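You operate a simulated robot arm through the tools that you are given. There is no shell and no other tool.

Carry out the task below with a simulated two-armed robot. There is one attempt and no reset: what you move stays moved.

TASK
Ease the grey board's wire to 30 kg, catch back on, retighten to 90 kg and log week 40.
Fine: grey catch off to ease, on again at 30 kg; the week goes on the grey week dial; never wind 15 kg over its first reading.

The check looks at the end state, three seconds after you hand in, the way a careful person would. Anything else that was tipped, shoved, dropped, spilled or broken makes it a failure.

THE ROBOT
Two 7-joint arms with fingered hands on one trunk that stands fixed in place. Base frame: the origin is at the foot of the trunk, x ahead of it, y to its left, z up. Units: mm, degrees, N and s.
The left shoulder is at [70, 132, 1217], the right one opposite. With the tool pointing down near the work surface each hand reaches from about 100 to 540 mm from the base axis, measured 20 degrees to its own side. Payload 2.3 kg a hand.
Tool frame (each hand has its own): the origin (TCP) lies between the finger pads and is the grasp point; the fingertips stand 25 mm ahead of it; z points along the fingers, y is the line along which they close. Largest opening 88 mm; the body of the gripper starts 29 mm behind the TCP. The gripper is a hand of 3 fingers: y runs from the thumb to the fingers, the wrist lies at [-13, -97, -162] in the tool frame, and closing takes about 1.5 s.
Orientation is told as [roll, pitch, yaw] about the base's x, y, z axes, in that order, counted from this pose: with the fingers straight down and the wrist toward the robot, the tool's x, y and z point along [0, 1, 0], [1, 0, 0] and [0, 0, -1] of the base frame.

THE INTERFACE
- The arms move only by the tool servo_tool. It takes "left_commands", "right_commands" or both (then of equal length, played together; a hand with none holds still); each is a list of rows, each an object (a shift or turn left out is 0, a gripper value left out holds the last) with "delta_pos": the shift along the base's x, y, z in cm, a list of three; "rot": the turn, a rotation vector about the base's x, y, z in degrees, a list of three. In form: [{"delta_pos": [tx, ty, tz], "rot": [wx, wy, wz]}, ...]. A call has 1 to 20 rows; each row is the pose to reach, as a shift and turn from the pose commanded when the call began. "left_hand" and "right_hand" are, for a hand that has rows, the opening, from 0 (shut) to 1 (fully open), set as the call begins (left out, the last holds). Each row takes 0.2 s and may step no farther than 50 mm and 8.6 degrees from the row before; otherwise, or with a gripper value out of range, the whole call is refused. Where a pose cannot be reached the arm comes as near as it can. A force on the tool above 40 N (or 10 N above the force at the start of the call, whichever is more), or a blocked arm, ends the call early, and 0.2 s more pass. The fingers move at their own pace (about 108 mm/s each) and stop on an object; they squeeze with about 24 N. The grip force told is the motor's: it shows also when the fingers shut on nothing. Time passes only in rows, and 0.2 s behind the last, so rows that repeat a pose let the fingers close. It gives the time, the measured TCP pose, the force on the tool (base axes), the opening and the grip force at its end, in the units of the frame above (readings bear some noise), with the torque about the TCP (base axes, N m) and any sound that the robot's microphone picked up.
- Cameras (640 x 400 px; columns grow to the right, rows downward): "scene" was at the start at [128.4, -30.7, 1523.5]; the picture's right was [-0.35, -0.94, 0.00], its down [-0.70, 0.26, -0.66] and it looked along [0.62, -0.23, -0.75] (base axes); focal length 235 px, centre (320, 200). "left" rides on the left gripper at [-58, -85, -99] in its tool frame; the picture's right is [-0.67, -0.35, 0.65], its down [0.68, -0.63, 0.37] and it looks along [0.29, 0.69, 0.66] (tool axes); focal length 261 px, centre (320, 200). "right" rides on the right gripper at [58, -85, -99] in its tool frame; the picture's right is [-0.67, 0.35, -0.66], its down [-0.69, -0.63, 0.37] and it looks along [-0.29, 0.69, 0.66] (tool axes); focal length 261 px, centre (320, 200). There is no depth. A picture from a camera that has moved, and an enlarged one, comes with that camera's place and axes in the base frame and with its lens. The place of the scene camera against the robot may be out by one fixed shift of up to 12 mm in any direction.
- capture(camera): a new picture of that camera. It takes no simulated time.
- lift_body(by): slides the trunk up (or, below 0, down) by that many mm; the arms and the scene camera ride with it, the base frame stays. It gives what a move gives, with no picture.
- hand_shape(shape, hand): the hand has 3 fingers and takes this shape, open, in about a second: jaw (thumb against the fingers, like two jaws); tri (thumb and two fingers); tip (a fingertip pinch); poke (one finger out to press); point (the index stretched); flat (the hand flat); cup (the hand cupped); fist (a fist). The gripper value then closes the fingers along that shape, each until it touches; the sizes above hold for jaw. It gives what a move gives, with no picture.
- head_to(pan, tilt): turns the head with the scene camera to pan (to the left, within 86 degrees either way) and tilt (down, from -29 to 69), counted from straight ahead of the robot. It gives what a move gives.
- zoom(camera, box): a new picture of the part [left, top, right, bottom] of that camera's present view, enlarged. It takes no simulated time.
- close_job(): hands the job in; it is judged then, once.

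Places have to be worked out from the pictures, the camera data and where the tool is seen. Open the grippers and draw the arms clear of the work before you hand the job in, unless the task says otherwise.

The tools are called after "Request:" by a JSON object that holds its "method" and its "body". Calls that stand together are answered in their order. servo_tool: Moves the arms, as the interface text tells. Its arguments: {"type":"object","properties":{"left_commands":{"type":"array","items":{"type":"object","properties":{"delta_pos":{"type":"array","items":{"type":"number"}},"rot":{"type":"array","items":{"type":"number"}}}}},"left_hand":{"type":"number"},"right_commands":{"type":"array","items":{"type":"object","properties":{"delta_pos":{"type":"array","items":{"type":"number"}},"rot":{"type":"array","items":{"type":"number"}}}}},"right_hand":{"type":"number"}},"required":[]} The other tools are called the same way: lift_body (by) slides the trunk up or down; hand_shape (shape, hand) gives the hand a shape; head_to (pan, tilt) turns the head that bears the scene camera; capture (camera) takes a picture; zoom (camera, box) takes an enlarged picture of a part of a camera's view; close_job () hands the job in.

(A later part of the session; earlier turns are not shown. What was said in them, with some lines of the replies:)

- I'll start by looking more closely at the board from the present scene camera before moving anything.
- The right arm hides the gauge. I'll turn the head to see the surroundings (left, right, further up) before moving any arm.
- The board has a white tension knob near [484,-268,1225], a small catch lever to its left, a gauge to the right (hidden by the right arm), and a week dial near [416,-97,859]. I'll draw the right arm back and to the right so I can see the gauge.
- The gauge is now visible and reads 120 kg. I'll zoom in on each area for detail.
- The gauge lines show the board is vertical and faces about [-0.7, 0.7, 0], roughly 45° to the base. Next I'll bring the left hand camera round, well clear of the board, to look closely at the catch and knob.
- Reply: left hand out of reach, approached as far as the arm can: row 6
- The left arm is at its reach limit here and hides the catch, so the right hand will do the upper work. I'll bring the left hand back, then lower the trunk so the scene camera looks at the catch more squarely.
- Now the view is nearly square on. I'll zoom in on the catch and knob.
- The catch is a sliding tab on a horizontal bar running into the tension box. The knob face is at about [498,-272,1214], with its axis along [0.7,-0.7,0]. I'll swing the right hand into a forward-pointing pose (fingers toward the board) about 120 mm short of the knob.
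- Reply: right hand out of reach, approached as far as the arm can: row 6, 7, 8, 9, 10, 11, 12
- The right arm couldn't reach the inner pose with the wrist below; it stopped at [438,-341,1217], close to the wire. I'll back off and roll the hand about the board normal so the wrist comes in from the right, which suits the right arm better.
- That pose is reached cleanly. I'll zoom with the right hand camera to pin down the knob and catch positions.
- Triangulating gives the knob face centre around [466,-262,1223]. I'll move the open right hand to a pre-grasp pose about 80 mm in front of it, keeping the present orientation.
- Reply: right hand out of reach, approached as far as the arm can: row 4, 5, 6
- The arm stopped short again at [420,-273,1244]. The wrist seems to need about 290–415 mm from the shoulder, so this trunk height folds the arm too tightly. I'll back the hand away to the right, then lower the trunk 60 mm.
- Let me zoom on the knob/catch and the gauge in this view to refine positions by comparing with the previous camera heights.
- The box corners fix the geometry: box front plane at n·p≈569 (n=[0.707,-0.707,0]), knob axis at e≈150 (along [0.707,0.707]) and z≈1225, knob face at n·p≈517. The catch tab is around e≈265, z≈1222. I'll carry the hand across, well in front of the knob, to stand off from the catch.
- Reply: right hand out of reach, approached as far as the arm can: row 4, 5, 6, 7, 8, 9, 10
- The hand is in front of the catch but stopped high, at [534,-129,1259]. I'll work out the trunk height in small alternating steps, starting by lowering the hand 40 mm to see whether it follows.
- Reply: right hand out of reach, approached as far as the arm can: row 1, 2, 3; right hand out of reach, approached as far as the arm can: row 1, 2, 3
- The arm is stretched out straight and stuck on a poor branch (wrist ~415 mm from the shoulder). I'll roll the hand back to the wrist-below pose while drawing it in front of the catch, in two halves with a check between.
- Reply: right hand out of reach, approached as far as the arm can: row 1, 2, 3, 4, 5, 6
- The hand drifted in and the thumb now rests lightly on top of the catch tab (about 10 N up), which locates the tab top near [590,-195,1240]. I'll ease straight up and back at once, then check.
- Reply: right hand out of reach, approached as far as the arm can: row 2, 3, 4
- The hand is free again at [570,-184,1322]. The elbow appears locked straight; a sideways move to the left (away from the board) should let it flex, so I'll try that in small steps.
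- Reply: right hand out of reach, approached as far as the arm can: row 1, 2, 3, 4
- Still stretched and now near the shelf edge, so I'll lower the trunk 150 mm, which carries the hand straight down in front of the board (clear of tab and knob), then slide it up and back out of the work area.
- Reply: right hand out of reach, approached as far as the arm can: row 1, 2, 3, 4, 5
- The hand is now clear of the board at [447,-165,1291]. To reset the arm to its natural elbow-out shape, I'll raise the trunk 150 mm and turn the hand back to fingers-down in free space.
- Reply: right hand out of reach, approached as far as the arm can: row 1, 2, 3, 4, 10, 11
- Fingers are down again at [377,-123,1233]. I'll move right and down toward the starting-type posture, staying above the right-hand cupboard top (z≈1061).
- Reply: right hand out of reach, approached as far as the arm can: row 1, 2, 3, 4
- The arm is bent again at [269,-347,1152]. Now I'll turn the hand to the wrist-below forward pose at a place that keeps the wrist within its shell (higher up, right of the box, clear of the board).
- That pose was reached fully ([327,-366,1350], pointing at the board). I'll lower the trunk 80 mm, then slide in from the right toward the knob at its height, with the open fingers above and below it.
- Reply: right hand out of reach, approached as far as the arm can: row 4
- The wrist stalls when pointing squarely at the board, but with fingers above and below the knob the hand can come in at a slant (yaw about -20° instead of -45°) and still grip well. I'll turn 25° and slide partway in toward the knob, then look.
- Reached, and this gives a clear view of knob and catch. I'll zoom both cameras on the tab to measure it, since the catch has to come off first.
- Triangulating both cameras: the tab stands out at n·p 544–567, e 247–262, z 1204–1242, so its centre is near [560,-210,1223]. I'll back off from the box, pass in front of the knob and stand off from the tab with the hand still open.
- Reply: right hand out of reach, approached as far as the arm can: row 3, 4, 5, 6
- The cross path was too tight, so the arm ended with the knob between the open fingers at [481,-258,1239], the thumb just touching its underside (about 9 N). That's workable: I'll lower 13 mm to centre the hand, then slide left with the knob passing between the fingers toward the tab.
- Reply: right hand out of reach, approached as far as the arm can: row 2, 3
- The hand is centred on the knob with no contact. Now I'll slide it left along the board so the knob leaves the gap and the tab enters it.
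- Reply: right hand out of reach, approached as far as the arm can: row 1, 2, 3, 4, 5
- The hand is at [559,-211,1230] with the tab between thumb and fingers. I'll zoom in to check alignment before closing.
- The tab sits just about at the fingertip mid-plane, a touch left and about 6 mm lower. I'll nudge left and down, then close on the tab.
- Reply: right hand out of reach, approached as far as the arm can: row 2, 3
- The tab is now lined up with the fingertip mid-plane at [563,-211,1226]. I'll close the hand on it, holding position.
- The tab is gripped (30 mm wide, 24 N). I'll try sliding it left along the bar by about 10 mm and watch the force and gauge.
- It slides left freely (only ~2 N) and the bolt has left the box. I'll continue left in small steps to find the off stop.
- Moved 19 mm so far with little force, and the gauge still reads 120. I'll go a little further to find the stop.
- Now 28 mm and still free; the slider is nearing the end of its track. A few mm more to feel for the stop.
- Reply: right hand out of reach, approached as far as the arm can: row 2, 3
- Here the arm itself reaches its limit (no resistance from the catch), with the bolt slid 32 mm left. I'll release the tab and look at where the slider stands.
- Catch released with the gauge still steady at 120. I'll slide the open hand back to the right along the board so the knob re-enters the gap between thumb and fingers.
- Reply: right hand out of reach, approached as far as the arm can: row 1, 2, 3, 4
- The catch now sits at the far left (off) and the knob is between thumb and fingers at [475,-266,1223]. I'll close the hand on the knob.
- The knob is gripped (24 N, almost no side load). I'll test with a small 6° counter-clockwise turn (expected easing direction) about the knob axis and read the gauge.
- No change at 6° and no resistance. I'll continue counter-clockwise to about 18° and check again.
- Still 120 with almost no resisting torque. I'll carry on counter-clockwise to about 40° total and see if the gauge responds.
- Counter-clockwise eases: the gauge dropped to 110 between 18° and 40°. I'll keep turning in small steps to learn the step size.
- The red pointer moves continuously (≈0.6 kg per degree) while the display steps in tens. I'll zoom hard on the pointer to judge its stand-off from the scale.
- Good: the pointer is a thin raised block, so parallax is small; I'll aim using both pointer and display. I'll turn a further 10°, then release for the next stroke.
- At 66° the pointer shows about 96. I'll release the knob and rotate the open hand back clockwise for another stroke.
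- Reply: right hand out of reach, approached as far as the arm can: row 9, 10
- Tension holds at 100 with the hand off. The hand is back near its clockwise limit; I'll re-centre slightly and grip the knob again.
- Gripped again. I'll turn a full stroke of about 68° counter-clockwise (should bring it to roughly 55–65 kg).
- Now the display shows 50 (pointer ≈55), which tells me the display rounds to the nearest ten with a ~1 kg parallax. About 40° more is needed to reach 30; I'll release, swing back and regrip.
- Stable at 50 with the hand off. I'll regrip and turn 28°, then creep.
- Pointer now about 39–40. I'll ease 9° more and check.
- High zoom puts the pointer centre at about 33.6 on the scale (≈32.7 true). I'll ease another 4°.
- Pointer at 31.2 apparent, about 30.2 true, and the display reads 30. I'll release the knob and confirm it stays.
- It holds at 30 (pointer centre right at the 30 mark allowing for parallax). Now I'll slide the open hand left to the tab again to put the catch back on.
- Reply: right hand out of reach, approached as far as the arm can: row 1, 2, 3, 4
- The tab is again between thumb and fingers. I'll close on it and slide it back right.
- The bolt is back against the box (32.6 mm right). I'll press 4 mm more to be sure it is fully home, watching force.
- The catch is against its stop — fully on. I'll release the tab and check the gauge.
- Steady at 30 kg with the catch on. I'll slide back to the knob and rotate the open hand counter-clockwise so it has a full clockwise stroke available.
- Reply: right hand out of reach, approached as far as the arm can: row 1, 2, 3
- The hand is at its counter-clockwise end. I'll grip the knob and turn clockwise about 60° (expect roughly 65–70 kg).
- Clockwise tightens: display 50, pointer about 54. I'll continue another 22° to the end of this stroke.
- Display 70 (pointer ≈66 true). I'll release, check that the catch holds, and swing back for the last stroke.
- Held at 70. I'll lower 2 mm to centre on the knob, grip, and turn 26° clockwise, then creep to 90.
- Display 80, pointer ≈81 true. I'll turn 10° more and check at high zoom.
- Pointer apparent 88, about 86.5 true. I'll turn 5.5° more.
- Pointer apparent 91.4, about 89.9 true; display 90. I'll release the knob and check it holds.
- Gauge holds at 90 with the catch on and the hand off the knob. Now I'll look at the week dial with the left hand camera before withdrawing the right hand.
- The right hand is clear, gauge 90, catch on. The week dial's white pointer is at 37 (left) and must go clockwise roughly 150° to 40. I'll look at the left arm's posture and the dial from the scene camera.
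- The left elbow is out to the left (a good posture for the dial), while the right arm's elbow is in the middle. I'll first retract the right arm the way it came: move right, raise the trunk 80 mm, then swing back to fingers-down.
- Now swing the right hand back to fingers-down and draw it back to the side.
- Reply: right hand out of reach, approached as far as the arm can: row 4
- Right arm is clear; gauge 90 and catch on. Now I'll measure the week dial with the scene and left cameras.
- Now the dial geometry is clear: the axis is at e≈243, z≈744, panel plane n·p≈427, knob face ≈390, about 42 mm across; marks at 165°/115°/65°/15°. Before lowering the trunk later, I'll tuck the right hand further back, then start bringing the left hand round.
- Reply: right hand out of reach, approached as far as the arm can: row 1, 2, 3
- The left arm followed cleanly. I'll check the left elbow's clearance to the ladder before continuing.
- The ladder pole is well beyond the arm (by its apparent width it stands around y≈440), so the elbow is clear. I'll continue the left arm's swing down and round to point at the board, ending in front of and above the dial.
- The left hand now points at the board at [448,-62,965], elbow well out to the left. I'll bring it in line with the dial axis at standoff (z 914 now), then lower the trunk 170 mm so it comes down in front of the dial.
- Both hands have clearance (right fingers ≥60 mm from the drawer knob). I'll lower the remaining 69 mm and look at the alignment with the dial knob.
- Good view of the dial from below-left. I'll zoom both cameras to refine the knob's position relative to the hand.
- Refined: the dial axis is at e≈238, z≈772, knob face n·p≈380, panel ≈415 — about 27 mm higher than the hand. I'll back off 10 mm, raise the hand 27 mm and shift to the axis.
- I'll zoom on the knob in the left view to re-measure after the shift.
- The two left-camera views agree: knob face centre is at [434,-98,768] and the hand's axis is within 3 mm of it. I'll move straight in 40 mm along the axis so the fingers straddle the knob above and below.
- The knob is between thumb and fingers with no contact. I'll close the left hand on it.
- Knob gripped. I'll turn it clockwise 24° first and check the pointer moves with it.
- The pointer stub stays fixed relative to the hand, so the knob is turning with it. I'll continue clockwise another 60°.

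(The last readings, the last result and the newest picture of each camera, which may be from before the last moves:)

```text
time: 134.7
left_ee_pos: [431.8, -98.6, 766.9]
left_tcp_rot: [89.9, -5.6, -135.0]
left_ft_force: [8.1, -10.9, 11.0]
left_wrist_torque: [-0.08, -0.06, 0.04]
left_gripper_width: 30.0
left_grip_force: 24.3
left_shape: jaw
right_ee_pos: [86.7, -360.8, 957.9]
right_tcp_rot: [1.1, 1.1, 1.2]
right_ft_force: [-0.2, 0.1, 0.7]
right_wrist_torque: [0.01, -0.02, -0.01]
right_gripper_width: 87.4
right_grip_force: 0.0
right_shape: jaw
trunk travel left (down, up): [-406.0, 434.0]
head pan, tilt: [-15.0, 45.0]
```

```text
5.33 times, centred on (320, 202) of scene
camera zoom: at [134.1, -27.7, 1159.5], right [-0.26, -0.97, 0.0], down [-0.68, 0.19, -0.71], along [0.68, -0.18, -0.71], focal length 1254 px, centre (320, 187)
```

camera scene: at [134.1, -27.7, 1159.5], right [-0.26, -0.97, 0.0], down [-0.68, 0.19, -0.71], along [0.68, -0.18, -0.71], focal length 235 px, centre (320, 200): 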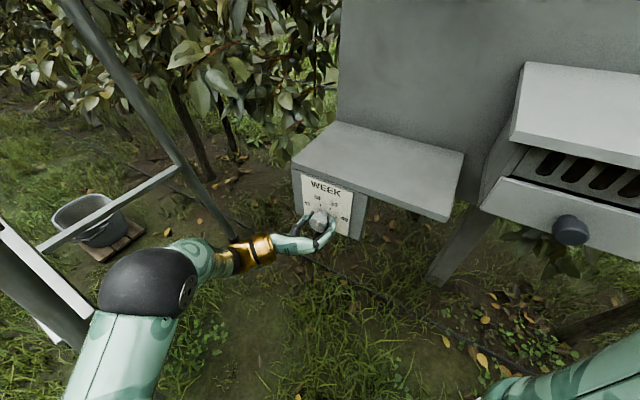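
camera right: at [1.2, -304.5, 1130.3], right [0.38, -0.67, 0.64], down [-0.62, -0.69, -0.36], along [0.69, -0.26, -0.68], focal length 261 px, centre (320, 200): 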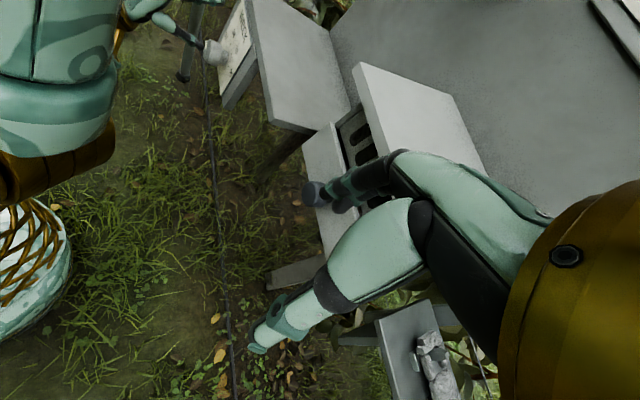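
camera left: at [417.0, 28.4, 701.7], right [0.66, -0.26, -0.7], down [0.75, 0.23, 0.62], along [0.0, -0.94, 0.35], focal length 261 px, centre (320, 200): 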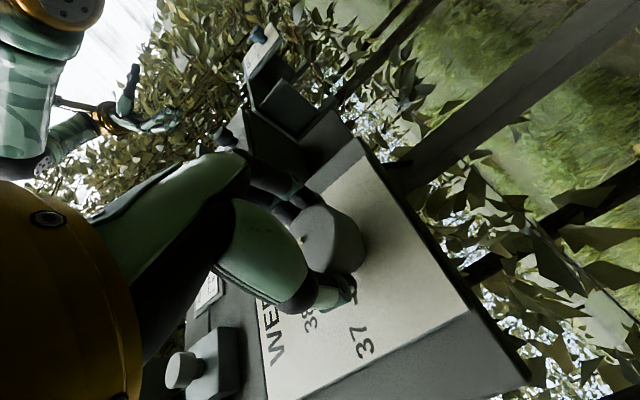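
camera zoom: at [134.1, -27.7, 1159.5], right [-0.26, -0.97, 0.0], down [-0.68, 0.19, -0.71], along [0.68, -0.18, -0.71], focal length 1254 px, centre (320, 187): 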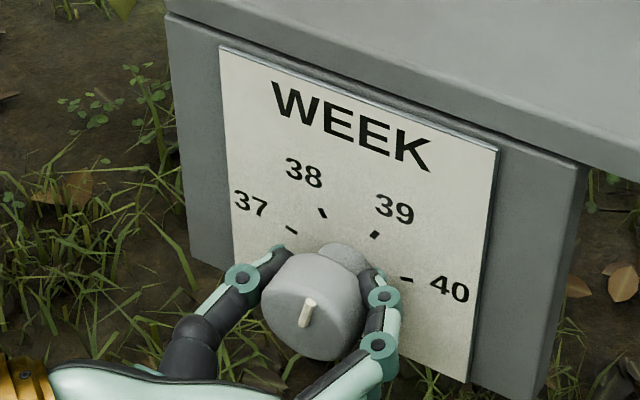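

The pointer now stands near vertical (about 81°, between 38 and 39) after 84°. I'll continue clockwise 33° and check.

Request:
{"method": "servo_tool", "body": {"left_commands": [{"delta_pos": [0.05, -0.05, 0.1], "rot": [5.66, -5.66, 0]}, {"delta_pos": [0.05, -0.05, 0.1], "rot": [11.3, -11.3, 0]}, {"delta_pos": [0.05, -0.05, 0.1], "rot": [17, -17, 0]}, {"delta_pos": [0.05, -0.05, 0.1], "rot": [22.6, -22.6, 0]}, {"delta_pos": [0.05, -0.05, 0.1], "rot": [22.6, -22.6, 0]}]}}

Request:
{"method": "capture", "body": {"camera": "scene"}}

Request:
{"method": "zoom", "body": {"camera": "scene", "box": [270, 165, 370, 240]}}

```text
time: 135.9
left_ee_pos: [433.8, -98.1, 769.3]
left_tcp_rot: [89.8, 25.7, -134.6]
left_ft_force: [-1.4, -14.4, 1.0]
left_wrist_torque: [0.02, -0.02, -0.08]
left_gripper_width: 29.9
left_grip_force: 23.5
left_shape: jaw
right_ee_pos: [85.2, -362.5, 957.1]
right_tcp_rot: [1.2, 1.1, 1.3]
right_ft_force: [0.5, -0.8, 0.1]
right_wrist_torque: [-0.02, 0.01, -0.01]
right_gripper_width: 87.8
right_grip_force: 0.0
right_shape: jaw
trunk travel left (down, up): [-406.0, 434.0]
head pan, tilt: [-15.0, 45.0]
```

```text
taken
camera scene: at [132.7, -29.7, 1159.5], right [-0.26, -0.97, 0.0], down [-0.68, 0.19, -0.71], along [0.68, -0.18, -0.71], focal length 235 px, centre (320, 200)
```

scene: 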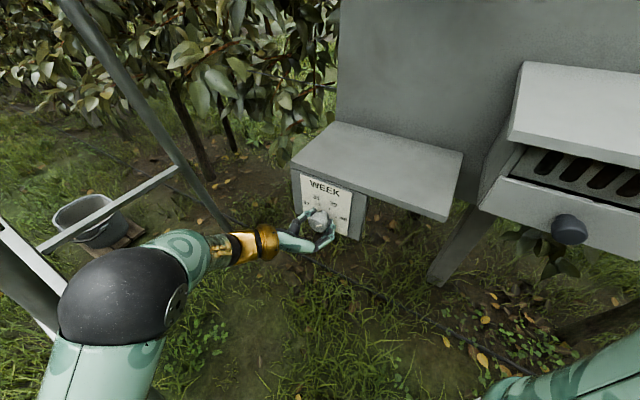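

```text
5.33 times, centred on (320, 202) of scene
camera zoom: at [132.7, -29.7, 1159.5], right [-0.26, -0.97, 0.0], down [-0.68, 0.19, -0.71], along [0.68, -0.18, -0.71], focal length 1254 px, centre (320, 187)
```

zoom: 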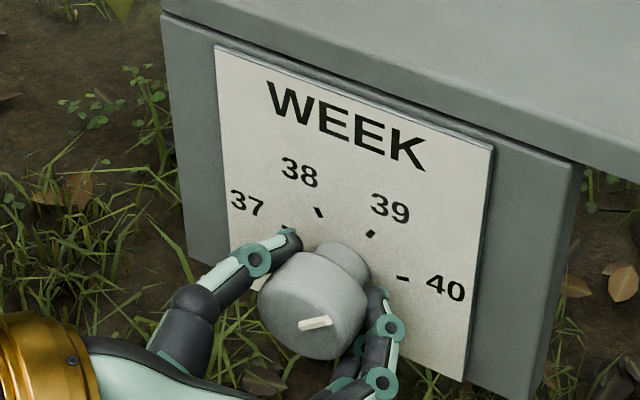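

The pointer now points right and up, roughly 45°. I'll turn a further 24° and zoom to measure against the 40 mark.

Request:
{"method": "servo_tool", "body": {"left_commands": [{"delta_pos": [0, 0, 0], "rot": [5.66, -5.66, 0]}, {"delta_pos": [0, 0, 0], "rot": [11.3, -11.3, 0]}, {"delta_pos": [0, 0, 0], "rot": [17, -17, 0]}, {"delta_pos": [0, 0, 0], "rot": [17, -17, 0]}]}}

Request:
{"method": "zoom", "body": {"camera": "scene", "box": [270, 165, 370, 240]}}

Request:
{"method": "zoom", "body": {"camera": "scene", "box": [300, 205, 350, 236]}}

```text
time: 136.9
left_ee_pos: [437.6, -95.2, 771.9]
left_tcp_rot: [90.5, 48.8, -133.4]
left_ft_force: [-7.3, -22.3, -11.6]
left_wrist_torque: [0.16, 0.14, -0.19]
left_gripper_width: 30.6
left_grip_force: 24.2
left_shape: jaw
right_ee_pos: [86.2, -365.9, 956.4]
right_tcp_rot: [1.2, 1.1, 1.2]
right_ft_force: [-0.6, 0.8, 0.2]
right_wrist_torque: [0.01, -0.04, -0.07]
right_gripper_width: 87.7
right_grip_force: 0.0
right_shape: jaw
trunk travel left (down, up): [-406.0, 434.0]
head pan, tilt: [-15.0, 45.0]
```

```text
5.33 times, centred on (320, 202) of scene
camera zoom: at [133.4, -32.4, 1159.2], right [-0.26, -0.97, -0.01], down [-0.68, 0.19, -0.71], along [0.68, -0.18, -0.71], focal length 1254 px, centre (320, 187)
```

zoom: 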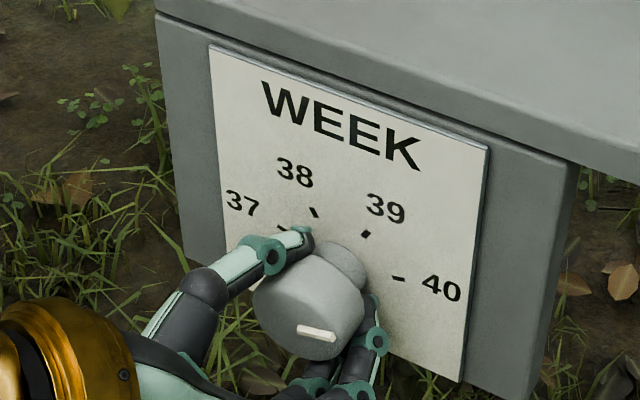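

```text
12.80 times, centred on (325, 220) of scene
camera zoom: at [133.4, -32.4, 1159.2], right [-0.26, -0.97, -0.01], down [-0.68, 0.19, -0.71], along [0.68, -0.18, -0.71], focal length 3009 px, centre (256, -62)
```

zoom: 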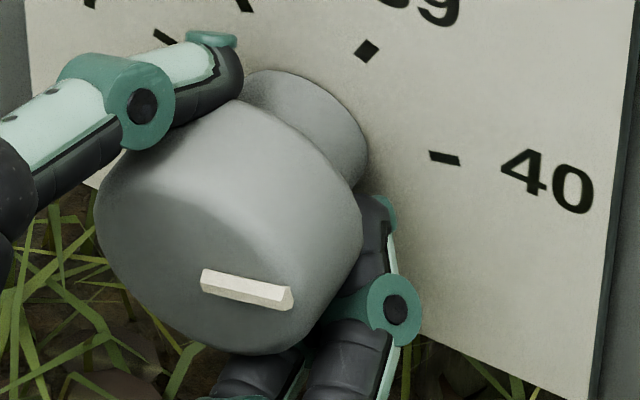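

The pointer is now nearly parallel to the 40 tick (about 18° against 15°). Side force is building at this wrist angle, so I'll release, rotate the open hand back, and inspect before any fine adjustment.

Request:
{"method": "servo_tool", "body": {"left_commands": [{"delta_pos": [0, 0, 0]}, {"delta_pos": [0, 0, 0]}, {"delta_pos": [0, 0, 0]}, {"delta_pos": [0, 0, 0]}, {"delta_pos": [0, 0, 0]}], "left_hand": 1}}

Request:
{"method": "zoom", "body": {"camera": "scene", "box": [290, 185, 370, 240]}}

Request:
{"method": "capture", "body": {"camera": "left"}}

```text
time: 138.1
left_ee_pos: [438.2, -90.1, 780.2]
left_tcp_rot: [92.3, 48.8, -131.9]
left_ft_force: [0.1, 0.5, -0.7]
left_wrist_torque: [-0.03, -0.06, 0.03]
left_gripper_width: 87.6
left_grip_force: 0.0
left_shape: jaw
right_ee_pos: [85.7, -359.3, 959.5]
right_tcp_rot: [0.9, 1.1, 1.2]
right_ft_force: [0.8, 0.8, 0.3]
right_wrist_torque: [0.03, 0.0, -0.02]
right_gripper_width: 87.4
right_grip_force: 0.0
right_shape: jaw
trunk travel left (down, up): [-406.0, 434.0]
head pan, tilt: [-15.0, 45.0]
```

```text
7.27 times, centred on (330, 212) of scene
camera zoom: at [133.6, -24.8, 1159.6], right [-0.26, -0.97, 0.0], down [-0.68, 0.18, -0.71], along [0.68, -0.18, -0.71], focal length 1710 px, centre (247, 109)
```

zoom: 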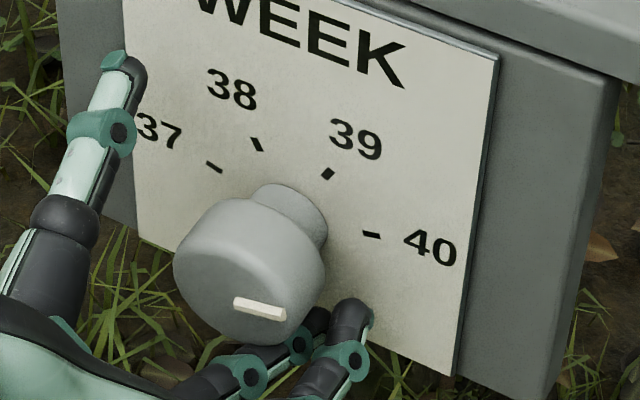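

```text
taken
camera left: at [435.0, 51.3, 802.8], right [0.98, 0.08, -0.16], down [0.18, -0.31, 0.93], along [0.02, -0.95, -0.32], focal length 261 px, centre (320, 200)
```

left: 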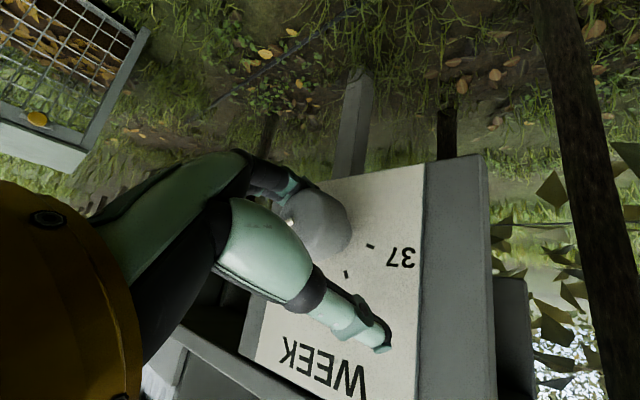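

Released with no contact force. I'll rotate the open hand back counter-clockwise while re-centring on the dial axis, so I can inspect the pointer up close.

Request:
{"method": "servo_tool", "body": {"left_commands": [{"delta_pos": [-0.66, -0.56, -1.17], "rot": [-5.7, 5.7, 0]}, {"delta_pos": [-0.66, -0.56, -1.17], "rot": [-11.4, 11.4, 0]}, {"delta_pos": [-0.66, -0.56, -1.17], "rot": [-17.2, 17.2, 0]}, {"delta_pos": [-0.66, -0.56, -1.17], "rot": [-22.9, 22.9, 0]}, {"delta_pos": [-0.66, -0.56, -1.17], "rot": [-28.6, 28.6, 0]}, {"delta_pos": [-0.66, -0.56, -1.17], "rot": [-34.3, 34.3, 0]}, {"delta_pos": [-0.66, -0.56, -1.17], "rot": [-40.1, 40.1, 0]}, {"delta_pos": [-0.66, -0.56, -1.17], "rot": [-45.8, 45.8, 0]}, {"delta_pos": [-0.66, -0.56, -1.17], "rot": [-51.5, 51.5, 0]}, {"delta_pos": [-0.66, -0.56, -1.17], "rot": [-57.2, 57.2, 0]}, {"delta_pos": [-0.66, -0.56, -1.17], "rot": [-63, 63, 0]}, {"delta_pos": [-0.66, -0.56, -1.17], "rot": [-68.7, 68.7, 0]}, {"delta_pos": [-0.66, -0.56, -1.17], "rot": [-74.4, 74.4, 0]}, {"delta_pos": [-0.66, -0.56, -1.17], "rot": [-80.1, 80.1, 0]}, {"delta_pos": [-0.66, -0.56, -1.17], "rot": [-85.9, 85.9, 0]}, {"delta_pos": [-0.66, -0.56, -1.17], "rot": [-91.6, 91.6, 0]}, {"delta_pos": [-0.66, -0.56, -1.17], "rot": [-97.3, 97.3, 0]}, {"delta_pos": [-0.66, -0.56, -1.17], "rot": [-97.3, 97.3, 0]}]}}

Request:
{"method": "capture", "body": {"camera": "left"}}

Request:
{"method": "capture", "body": {"camera": "scene"}}

```text
time: 141.9
left_ee_pos: [425.2, -102.6, 757.1]
left_tcp_rot: [88.7, -87.6, -133.8]
left_ft_force: [-0.8, -0.1, -0.2]
left_wrist_torque: [-0.02, -0.02, 0.02]
left_gripper_width: 87.6
left_grip_force: 0.2
left_shape: jaw
right_ee_pos: [86.7, -359.4, 959.4]
right_tcp_rot: [0.9, 1.1, 1.3]
right_ft_force: [-0.4, 0.1, -0.5]
right_wrist_torque: [0.0, 0.0, -0.01]
right_gripper_width: 87.8
right_grip_force: 0.0
right_shape: jaw
trunk travel left (down, up): [-406.0, 434.0]
head pan, tilt: [-15.0, 45.0]
```

```text
taken
camera left: at [316.2, -69.9, 670.5], right [0.0, -0.93, -0.38], down [0.76, 0.24, -0.6], along [0.65, -0.29, 0.7], focal length 261 px, centre (320, 200)
```

left: 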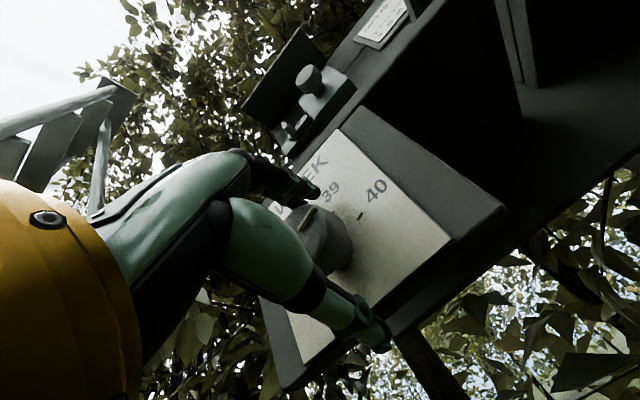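

```text
taken
camera scene: at [133.6, -24.6, 1159.6], right [-0.26, -0.97, 0.0], down [-0.68, 0.18, -0.71], along [0.68, -0.18, -0.71], focal length 235 px, centre (320, 200)
```

scene: 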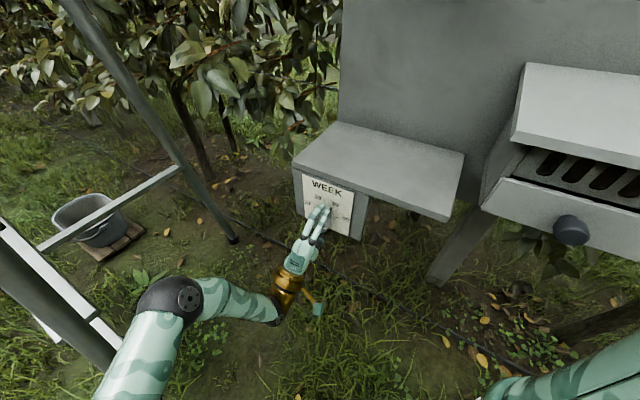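

The hand is off-centre by about 10 mm (no contact). I'll re-centre it and then draw straight back 40 mm so I can see the dial clearly.

Request:
{"method": "servo_tool", "body": {"left_commands": [{"delta_pos": [0.64, 0.69, 1.14]}, {"delta_pos": [-0.1, 1.4, 1.14]}, {"delta_pos": [-1.0, 2.3, 1.14]}, {"delta_pos": [-2.2, 3.5, 1.14]}, {"delta_pos": [-2.2, 3.5, 1.14]}]}}

Request:
{"method": "zoom", "body": {"camera": "left", "box": [290, 180, 450, 300]}}

Request:
{"method": "zoom", "body": {"camera": "scene", "box": [290, 170, 370, 240]}}

```text
time: 143.1
left_ee_pos: [403.4, -67.2, 769.5]
left_tcp_rot: [88.7, -87.5, -133.8]
left_ft_force: [0.0, 0.2, 0.1]
left_wrist_torque: [0.02, 0.03, 0.01]
left_gripper_width: 87.6
left_grip_force: 0.1
left_shape: jaw
right_ee_pos: [86.1, -359.8, 959.6]
right_tcp_rot: [0.8, 1.1, 1.2]
right_ft_force: [-1.2, -0.2, 0.5]
right_wrist_torque: [0.01, -0.01, -0.02]
right_gripper_width: 87.6
right_grip_force: 0.0
right_shape: jaw
trunk travel left (down, up): [-406.0, 434.0]
head pan, tilt: [-15.0, 45.0]
```

```text
3.33 times, centred on (370, 240) of left
camera zoom: at [294.7, -34.2, 681.4], right [0.0, -0.93, -0.38], down [0.76, 0.25, -0.6], along [0.65, -0.29, 0.71], focal length 869 px, centre (153, 67)
```

zoom: 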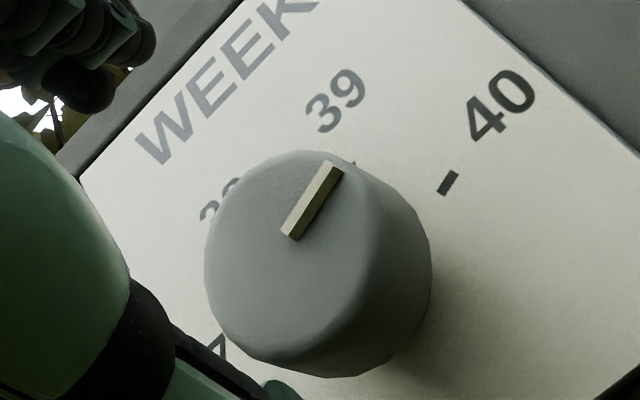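

```text
5.71 times, centred on (330, 205) of scene
camera zoom: at [133.6, -24.7, 1159.6], right [-0.26, -0.97, 0.0], down [-0.68, 0.18, -0.71], along [0.68, -0.18, -0.71], focal length 1343 px, centre (263, 171)
```

zoom: 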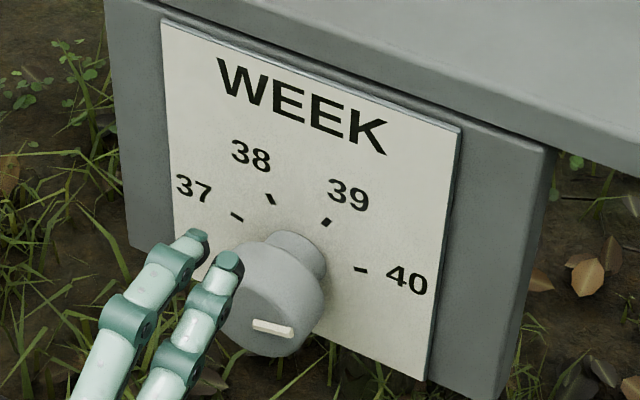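

From the left camera the white pointer is parallel to the 40 tick within about a degree or two — week 40 is set. Now I'll raise the trunk 169 mm to lift the left hand clear, then check the gauge and catch.

Request:
{"method": "lift_body", "body": {"by": 169}}

Request:
{"method": "servo_tool", "body": {"left_commands": [{"delta_pos": [2.2, 0.3, 1.3]}, {"delta_pos": [4.5, 0.5, 2.65]}]}}

Request:
{"method": "servo_tool", "body": {"left_commands": [{"delta_pos": [2.59, 0.22, 1.12], "rot": [1.76, 4.25, 1.76]}, {"delta_pos": [4.68, 0.5, 2.38], "rot": [3.52, 8.49, 3.52]}, {"delta_pos": [6.36, 0.96, 3.88], "rot": [5.28, 12.74, 5.28]}, {"delta_pos": [7.63, 1.48, 5.54], "rot": [7.03, 16.98, 7.03]}, {"delta_pos": [8.39, 2.06, 7.26], "rot": [8.79, 21.23, 8.79]}, {"delta_pos": [8.61, 2.71, 8.97], "rot": [10.55, 25.47, 10.55]}, {"delta_pos": [8.51, 3.41, 10.55], "rot": [12.31, 29.72, 12.31]}, {"delta_pos": [8.08, 4.17, 12.14], "rot": [14.07, 33.96, 14.07]}, {"delta_pos": [7.33, 4.97, 13.63], "rot": [15.83, 38.21, 15.83]}, {"delta_pos": [6.14, 5.82, 15.04], "rot": [17.58, 42.45, 17.58]}]}}

Request:
{"method": "capture", "body": {"camera": "scene"}}

```text
time: 145.0
left_ee_pos: [405.1, -67.1, 938.9]
left_tcp_rot: [88.7, -87.6, -133.7]
left_ft_force: [0.3, 0.0, -0.3]
left_wrist_torque: [-0.02, 0.03, 0.01]
left_gripper_width: 87.8
left_grip_force: 0.1
left_shape: jaw
right_ee_pos: [85.7, -360.2, 1127.4]
right_tcp_rot: [1.0, 1.0, 1.2]
right_ft_force: [0.1, -0.5, -0.1]
right_wrist_torque: [-0.03, 0.0, 0.04]
right_gripper_width: 88.1
right_grip_force: 0.0
right_shape: jaw
trunk travel left (down, up): [-575.0, 265.0]
head pan, tilt: [-15.0, 45.0]
```

```text
time: 145.6
left_ee_pos: [450.1, -62.8, 964.4]
left_tcp_rot: [87.6, -87.7, -132.8]
left_ft_force: [0.0, 0.1, 0.2]
left_wrist_torque: [0.05, 0.0, -0.01]
left_gripper_width: 87.8
left_grip_force: 0.0
left_shape: jaw
right_ee_pos: [85.9, -359.5, 1128.2]
right_tcp_rot: [1.0, 1.2, 1.1]
right_ft_force: [0.2, -0.7, 0.1]
right_wrist_torque: [-0.04, -0.04, -0.01]
right_gripper_width: 87.6
right_grip_force: 0.1
right_shape: jaw
trunk travel left (down, up): [-575.0, 265.0]
head pan, tilt: [-15.0, 45.0]
```

```text
time: 147.8
left_ee_pos: [508.3, -2.4, 1116.1]
left_tcp_rot: [-11.0, -44.6, -16.5]
left_ft_force: [-0.4, -0.2, 0.0]
left_wrist_torque: [0.01, 0.0, -0.02]
left_gripper_width: 87.7
left_grip_force: 0.1
left_shape: jaw
right_ee_pos: [85.2, -359.5, 1129.3]
right_tcp_rot: [1.0, 1.1, 1.2]
right_ft_force: [0.4, -0.6, 0.0]
right_wrist_torque: [0.03, 0.0, 0.0]
right_gripper_width: 87.5
right_grip_force: 0.0
right_shape: jaw
trunk travel left (down, up): [-575.0, 265.0]
head pan, tilt: [-15.0, 45.0]
```

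```text
taken
camera scene: at [132.4, -24.6, 1328.8], right [-0.26, -0.97, 0.0], down [-0.68, 0.18, -0.71], along [0.68, -0.18, -0.71], focal length 235 px, centre (320, 200)
```

scene: 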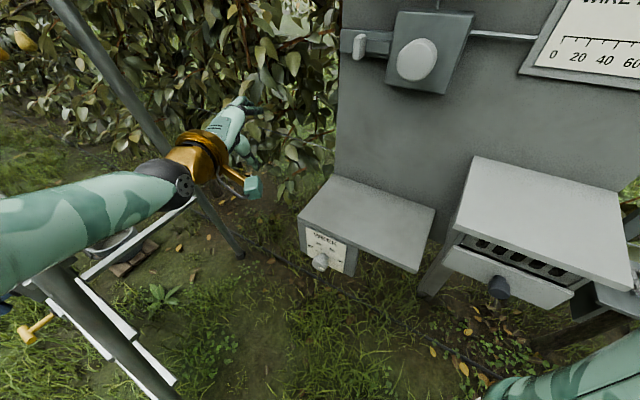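

Retraced cleanly. I'll finish bringing the left hand back to its rest pose, then check everything from the scene camera.

Request:
{"method": "servo_tool", "body": {"left_commands": [{"delta_pos": [-1.52, 0.89, 1.26], "rot": [1.76, 4.25, 1.76]}, {"delta_pos": [-3.36, 1.72, 2.34], "rot": [3.52, 8.49, 3.52]}, {"delta_pos": [-5.43, 2.67, 2.99], "rot": [5.28, 12.74, 5.28]}, {"delta_pos": [-7.73, 3.66, 3.39], "rot": [7.03, 16.98, 7.03]}, {"delta_pos": [-10.13, 4.66, 3.58], "rot": [8.79, 21.23, 8.79]}, {"delta_pos": [-12.76, 5.66, 3.54], "rot": [10.55, 25.47, 10.55]}, {"delta_pos": [-15.57, 6.59, 3.39], "rot": [12.31, 29.72, 12.31]}, {"delta_pos": [-18.6, 7.5, 3.04], "rot": [14.07, 33.96, 14.07]}, {"delta_pos": [-21.82, 8.52, 2.4], "rot": [15.83, 38.21, 15.83]}, {"delta_pos": [-24.8, 9.3, 1.36], "rot": [17.58, 42.45, 17.58]}]}}

Request:
{"method": "head_to", "body": {"pan": -30, "tilt": 25}}

Request:
{"method": "capture", "body": {"camera": "scene"}}

Request:
{"method": "zoom", "body": {"camera": "scene", "box": [400, 80, 580, 180]}}

Request:
{"method": "zoom", "body": {"camera": "scene", "box": [240, 90, 400, 190]}}

Request:
{"method": "zoom", "body": {"camera": "scene", "box": [235, 310, 335, 385]}}

```text
time: 150.0
left_ee_pos: [262.1, 90.4, 1128.6]
left_tcp_rot: [0.0, -0.1, -2.4]
left_ft_force: [0.2, 0.0, 0.3]
left_wrist_torque: [0.02, 0.02, -0.01]
left_gripper_width: 87.7
left_grip_force: 0.0
left_shape: jaw
left hand out of reach, approached as far as the arm can: row 2, 3
right_ee_pos: [84.3, -358.8, 1128.4]
right_tcp_rot: [0.9, 1.1, 1.2]
right_ft_force: [0.0, 0.7, -0.9]
right_wrist_torque: [0.02, 0.02, 0.02]
right_gripper_width: 87.7
right_grip_force: 0.1
right_shape: jaw
trunk travel left (down, up): [-575.0, 265.0]
head pan, tilt: [-15.0, 45.0]
```

```text
time: 150.9
left_ee_pos: [262.7, 90.4, 1128.6]
left_tcp_rot: [0.0, 0.1, -2.5]
left_ft_force: [0.4, 1.1, 0.3]
left_wrist_torque: [0.0, -0.01, 0.01]
left_gripper_width: 87.8
left_grip_force: 0.2
left_shape: jaw
right_ee_pos: [85.1, -359.2, 1128.9]
right_tcp_rot: [1.0, 1.1, 1.2]
right_ft_force: [1.0, -1.0, 0.8]
right_wrist_torque: [0.0, -0.01, 0.02]
right_gripper_width: 87.5
right_grip_force: 0.0
right_shape: jaw
trunk travel left (down, up): [-575.0, 265.0]
head pan, tilt: [-30.0, 25.0]
```

```text
taken
camera scene: at [134.8, -49.4, 1359.2], right [-0.5, -0.87, 0.0], down [-0.37, 0.21, -0.91], along [0.78, -0.45, -0.42], focal length 235 px, centre (320, 200)
```

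scene: 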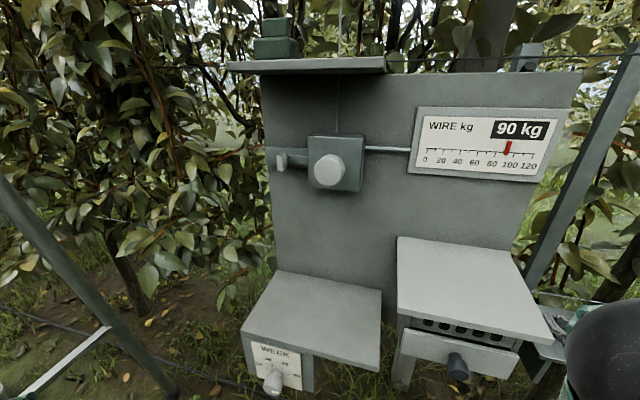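

```text
3.56 times, centred on (490, 130) of scene
camera zoom: at [134.8, -49.4, 1359.2], right [-0.5, -0.87, 0.0], down [-0.37, 0.21, -0.91], along [0.78, -0.45, -0.42], focal length 836 px, centre (-284, 449)
```

zoom: 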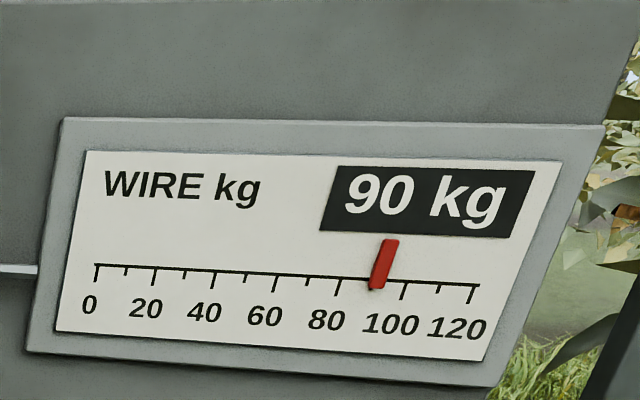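

```text
4.00 times, centred on (320, 140) of scene
camera zoom: at [134.8, -49.4, 1359.2], right [-0.5, -0.87, 0.0], down [-0.37, 0.21, -0.91], along [0.78, -0.45, -0.42], focal length 940 px, centre (320, 440)
```

zoom: 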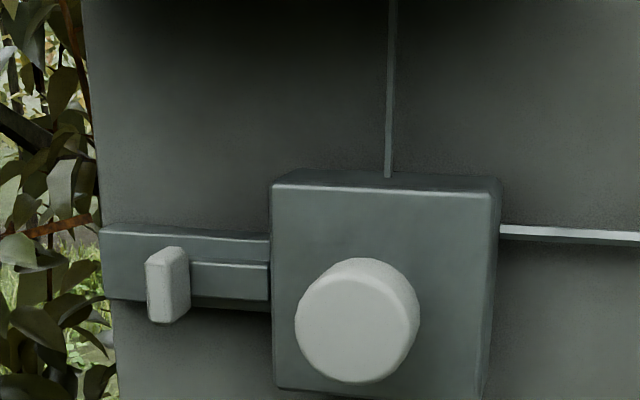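

```text
5.33 times, centred on (285, 348) of scene
camera zoom: at [134.8, -49.4, 1359.2], right [-0.5, -0.87, 0.0], down [-0.37, 0.21, -0.91], along [0.78, -0.45, -0.42], focal length 1254 px, centre (507, -587)
```

zoom: 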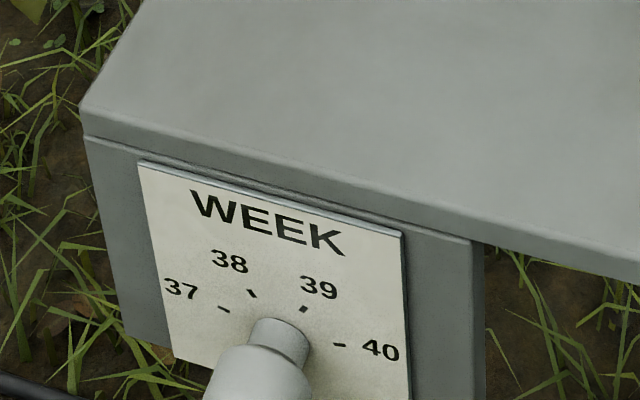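

Gauge 90 and catch on. One last unobstructed look at the dial pointer with the head tilted down.

Request:
{"method": "head_to", "body": {"pan": -25, "tilt": 40}}

Request:
{"method": "capture", "body": {"camera": "scene"}}

Request:
{"method": "zoom", "body": {"camera": "scene", "box": [255, 235, 355, 310]}}

Request:
{"method": "zoom", "body": {"camera": "left", "box": [420, 60, 580, 180]}}

```text
time: 151.6
left_ee_pos: [262.2, 91.5, 1128.3]
left_tcp_rot: [0.0, 0.1, -2.6]
left_ft_force: [0.4, -0.1, -0.1]
left_wrist_torque: [0.01, -0.01, -0.01]
left_gripper_width: 87.6
left_grip_force: 0.1
left_shape: jaw
right_ee_pos: [85.9, -358.4, 1127.6]
right_tcp_rot: [0.9, 1.1, 1.1]
right_ft_force: [0.3, 0.5, -0.5]
right_wrist_torque: [-0.02, -0.01, 0.02]
right_gripper_width: 87.6
right_grip_force: 0.1
right_shape: jaw
trunk travel left (down, up): [-575.0, 265.0]
head pan, tilt: [-25.0, 40.0]
```

```text
taken
camera scene: at [131.9, -39.4, 1336.0], right [-0.42, -0.91, 0.0], down [-0.58, 0.27, -0.77], along [0.69, -0.32, -0.64], focal length 235 px, centre (320, 200)
```

scene: 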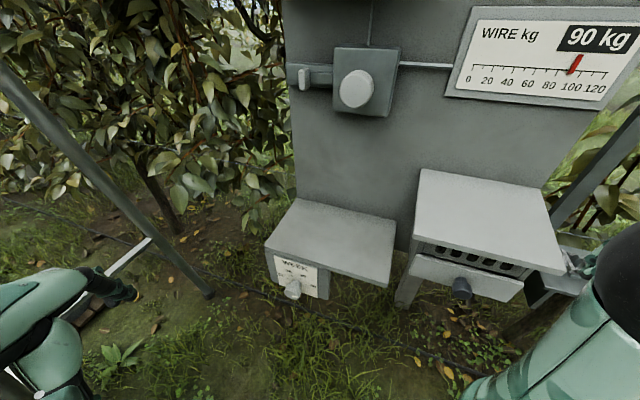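

```text
5.33 times, centred on (305, 272) of scene
camera zoom: at [131.9, -39.4, 1336.0], right [-0.42, -0.91, 0.0], down [-0.58, 0.27, -0.77], along [0.69, -0.32, -0.64], focal length 1254 px, centre (400, -187)
```

zoom: 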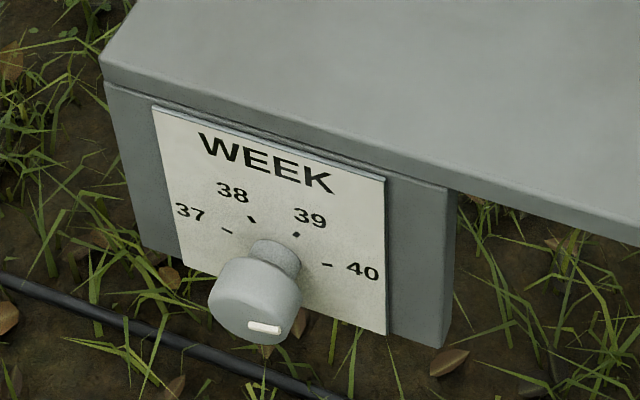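

```text
3.33 times, centred on (500, 120) of left
camera zoom: at [174.4, 37.1, 1227.9], right [-0.38, -0.65, -0.66], down [-0.6, 0.71, -0.37], along [0.71, 0.25, -0.66], focal length 869 px, centre (-280, 467)
```

zoom: 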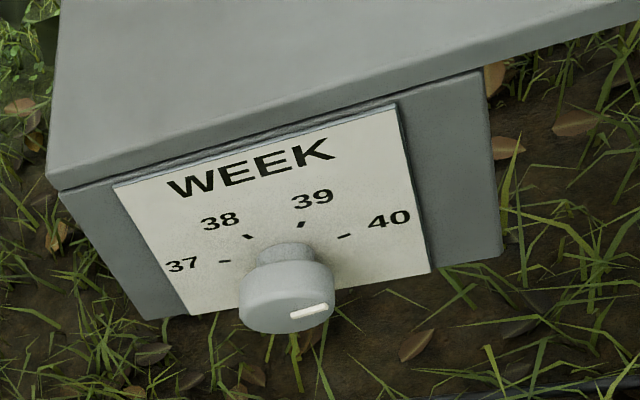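

Everything checks out. The gauge shows 90 kg with the catch on. The week pointer lies parallel to the 40 tick, nothing else has been disturbed, both hands are open and the arms are clear. Handing in.

Request:
{"method": "close_job", "body": {}}

```text
The job is handed in.
```

The grey board's wire now reads 90 kg with the catch on, and the week dial is set to 40.

- **Easing:** I slid the catch off and turned the tension knob back from the first reading of 120 kg. It reached 30 kg and held there with my hand off the knob.
- **Catch:** I slid it back on at 30 kg until it met its stop. The reading stayed at 30 kg.
- **Tightening:** I wound up to 90 kg with the catch on. The pointer sat at about 90 after I let go, and it held. The reading never went above the first 120 kg. The display only shows tens, so I used the red pointer for the finer setting.
- **Week:** I turned the dial from 37 to 40. The white pointer lies parallel to the 40 mark, within a degree or two.

Early on, while I was lining up the right arm, its thumb rested lightly on the catch tab (about 10 N). The tab did not appear to move. I saw nothing tipped or shoved in the pictures I took. Both hands are open and the arms are drawn back from the board.
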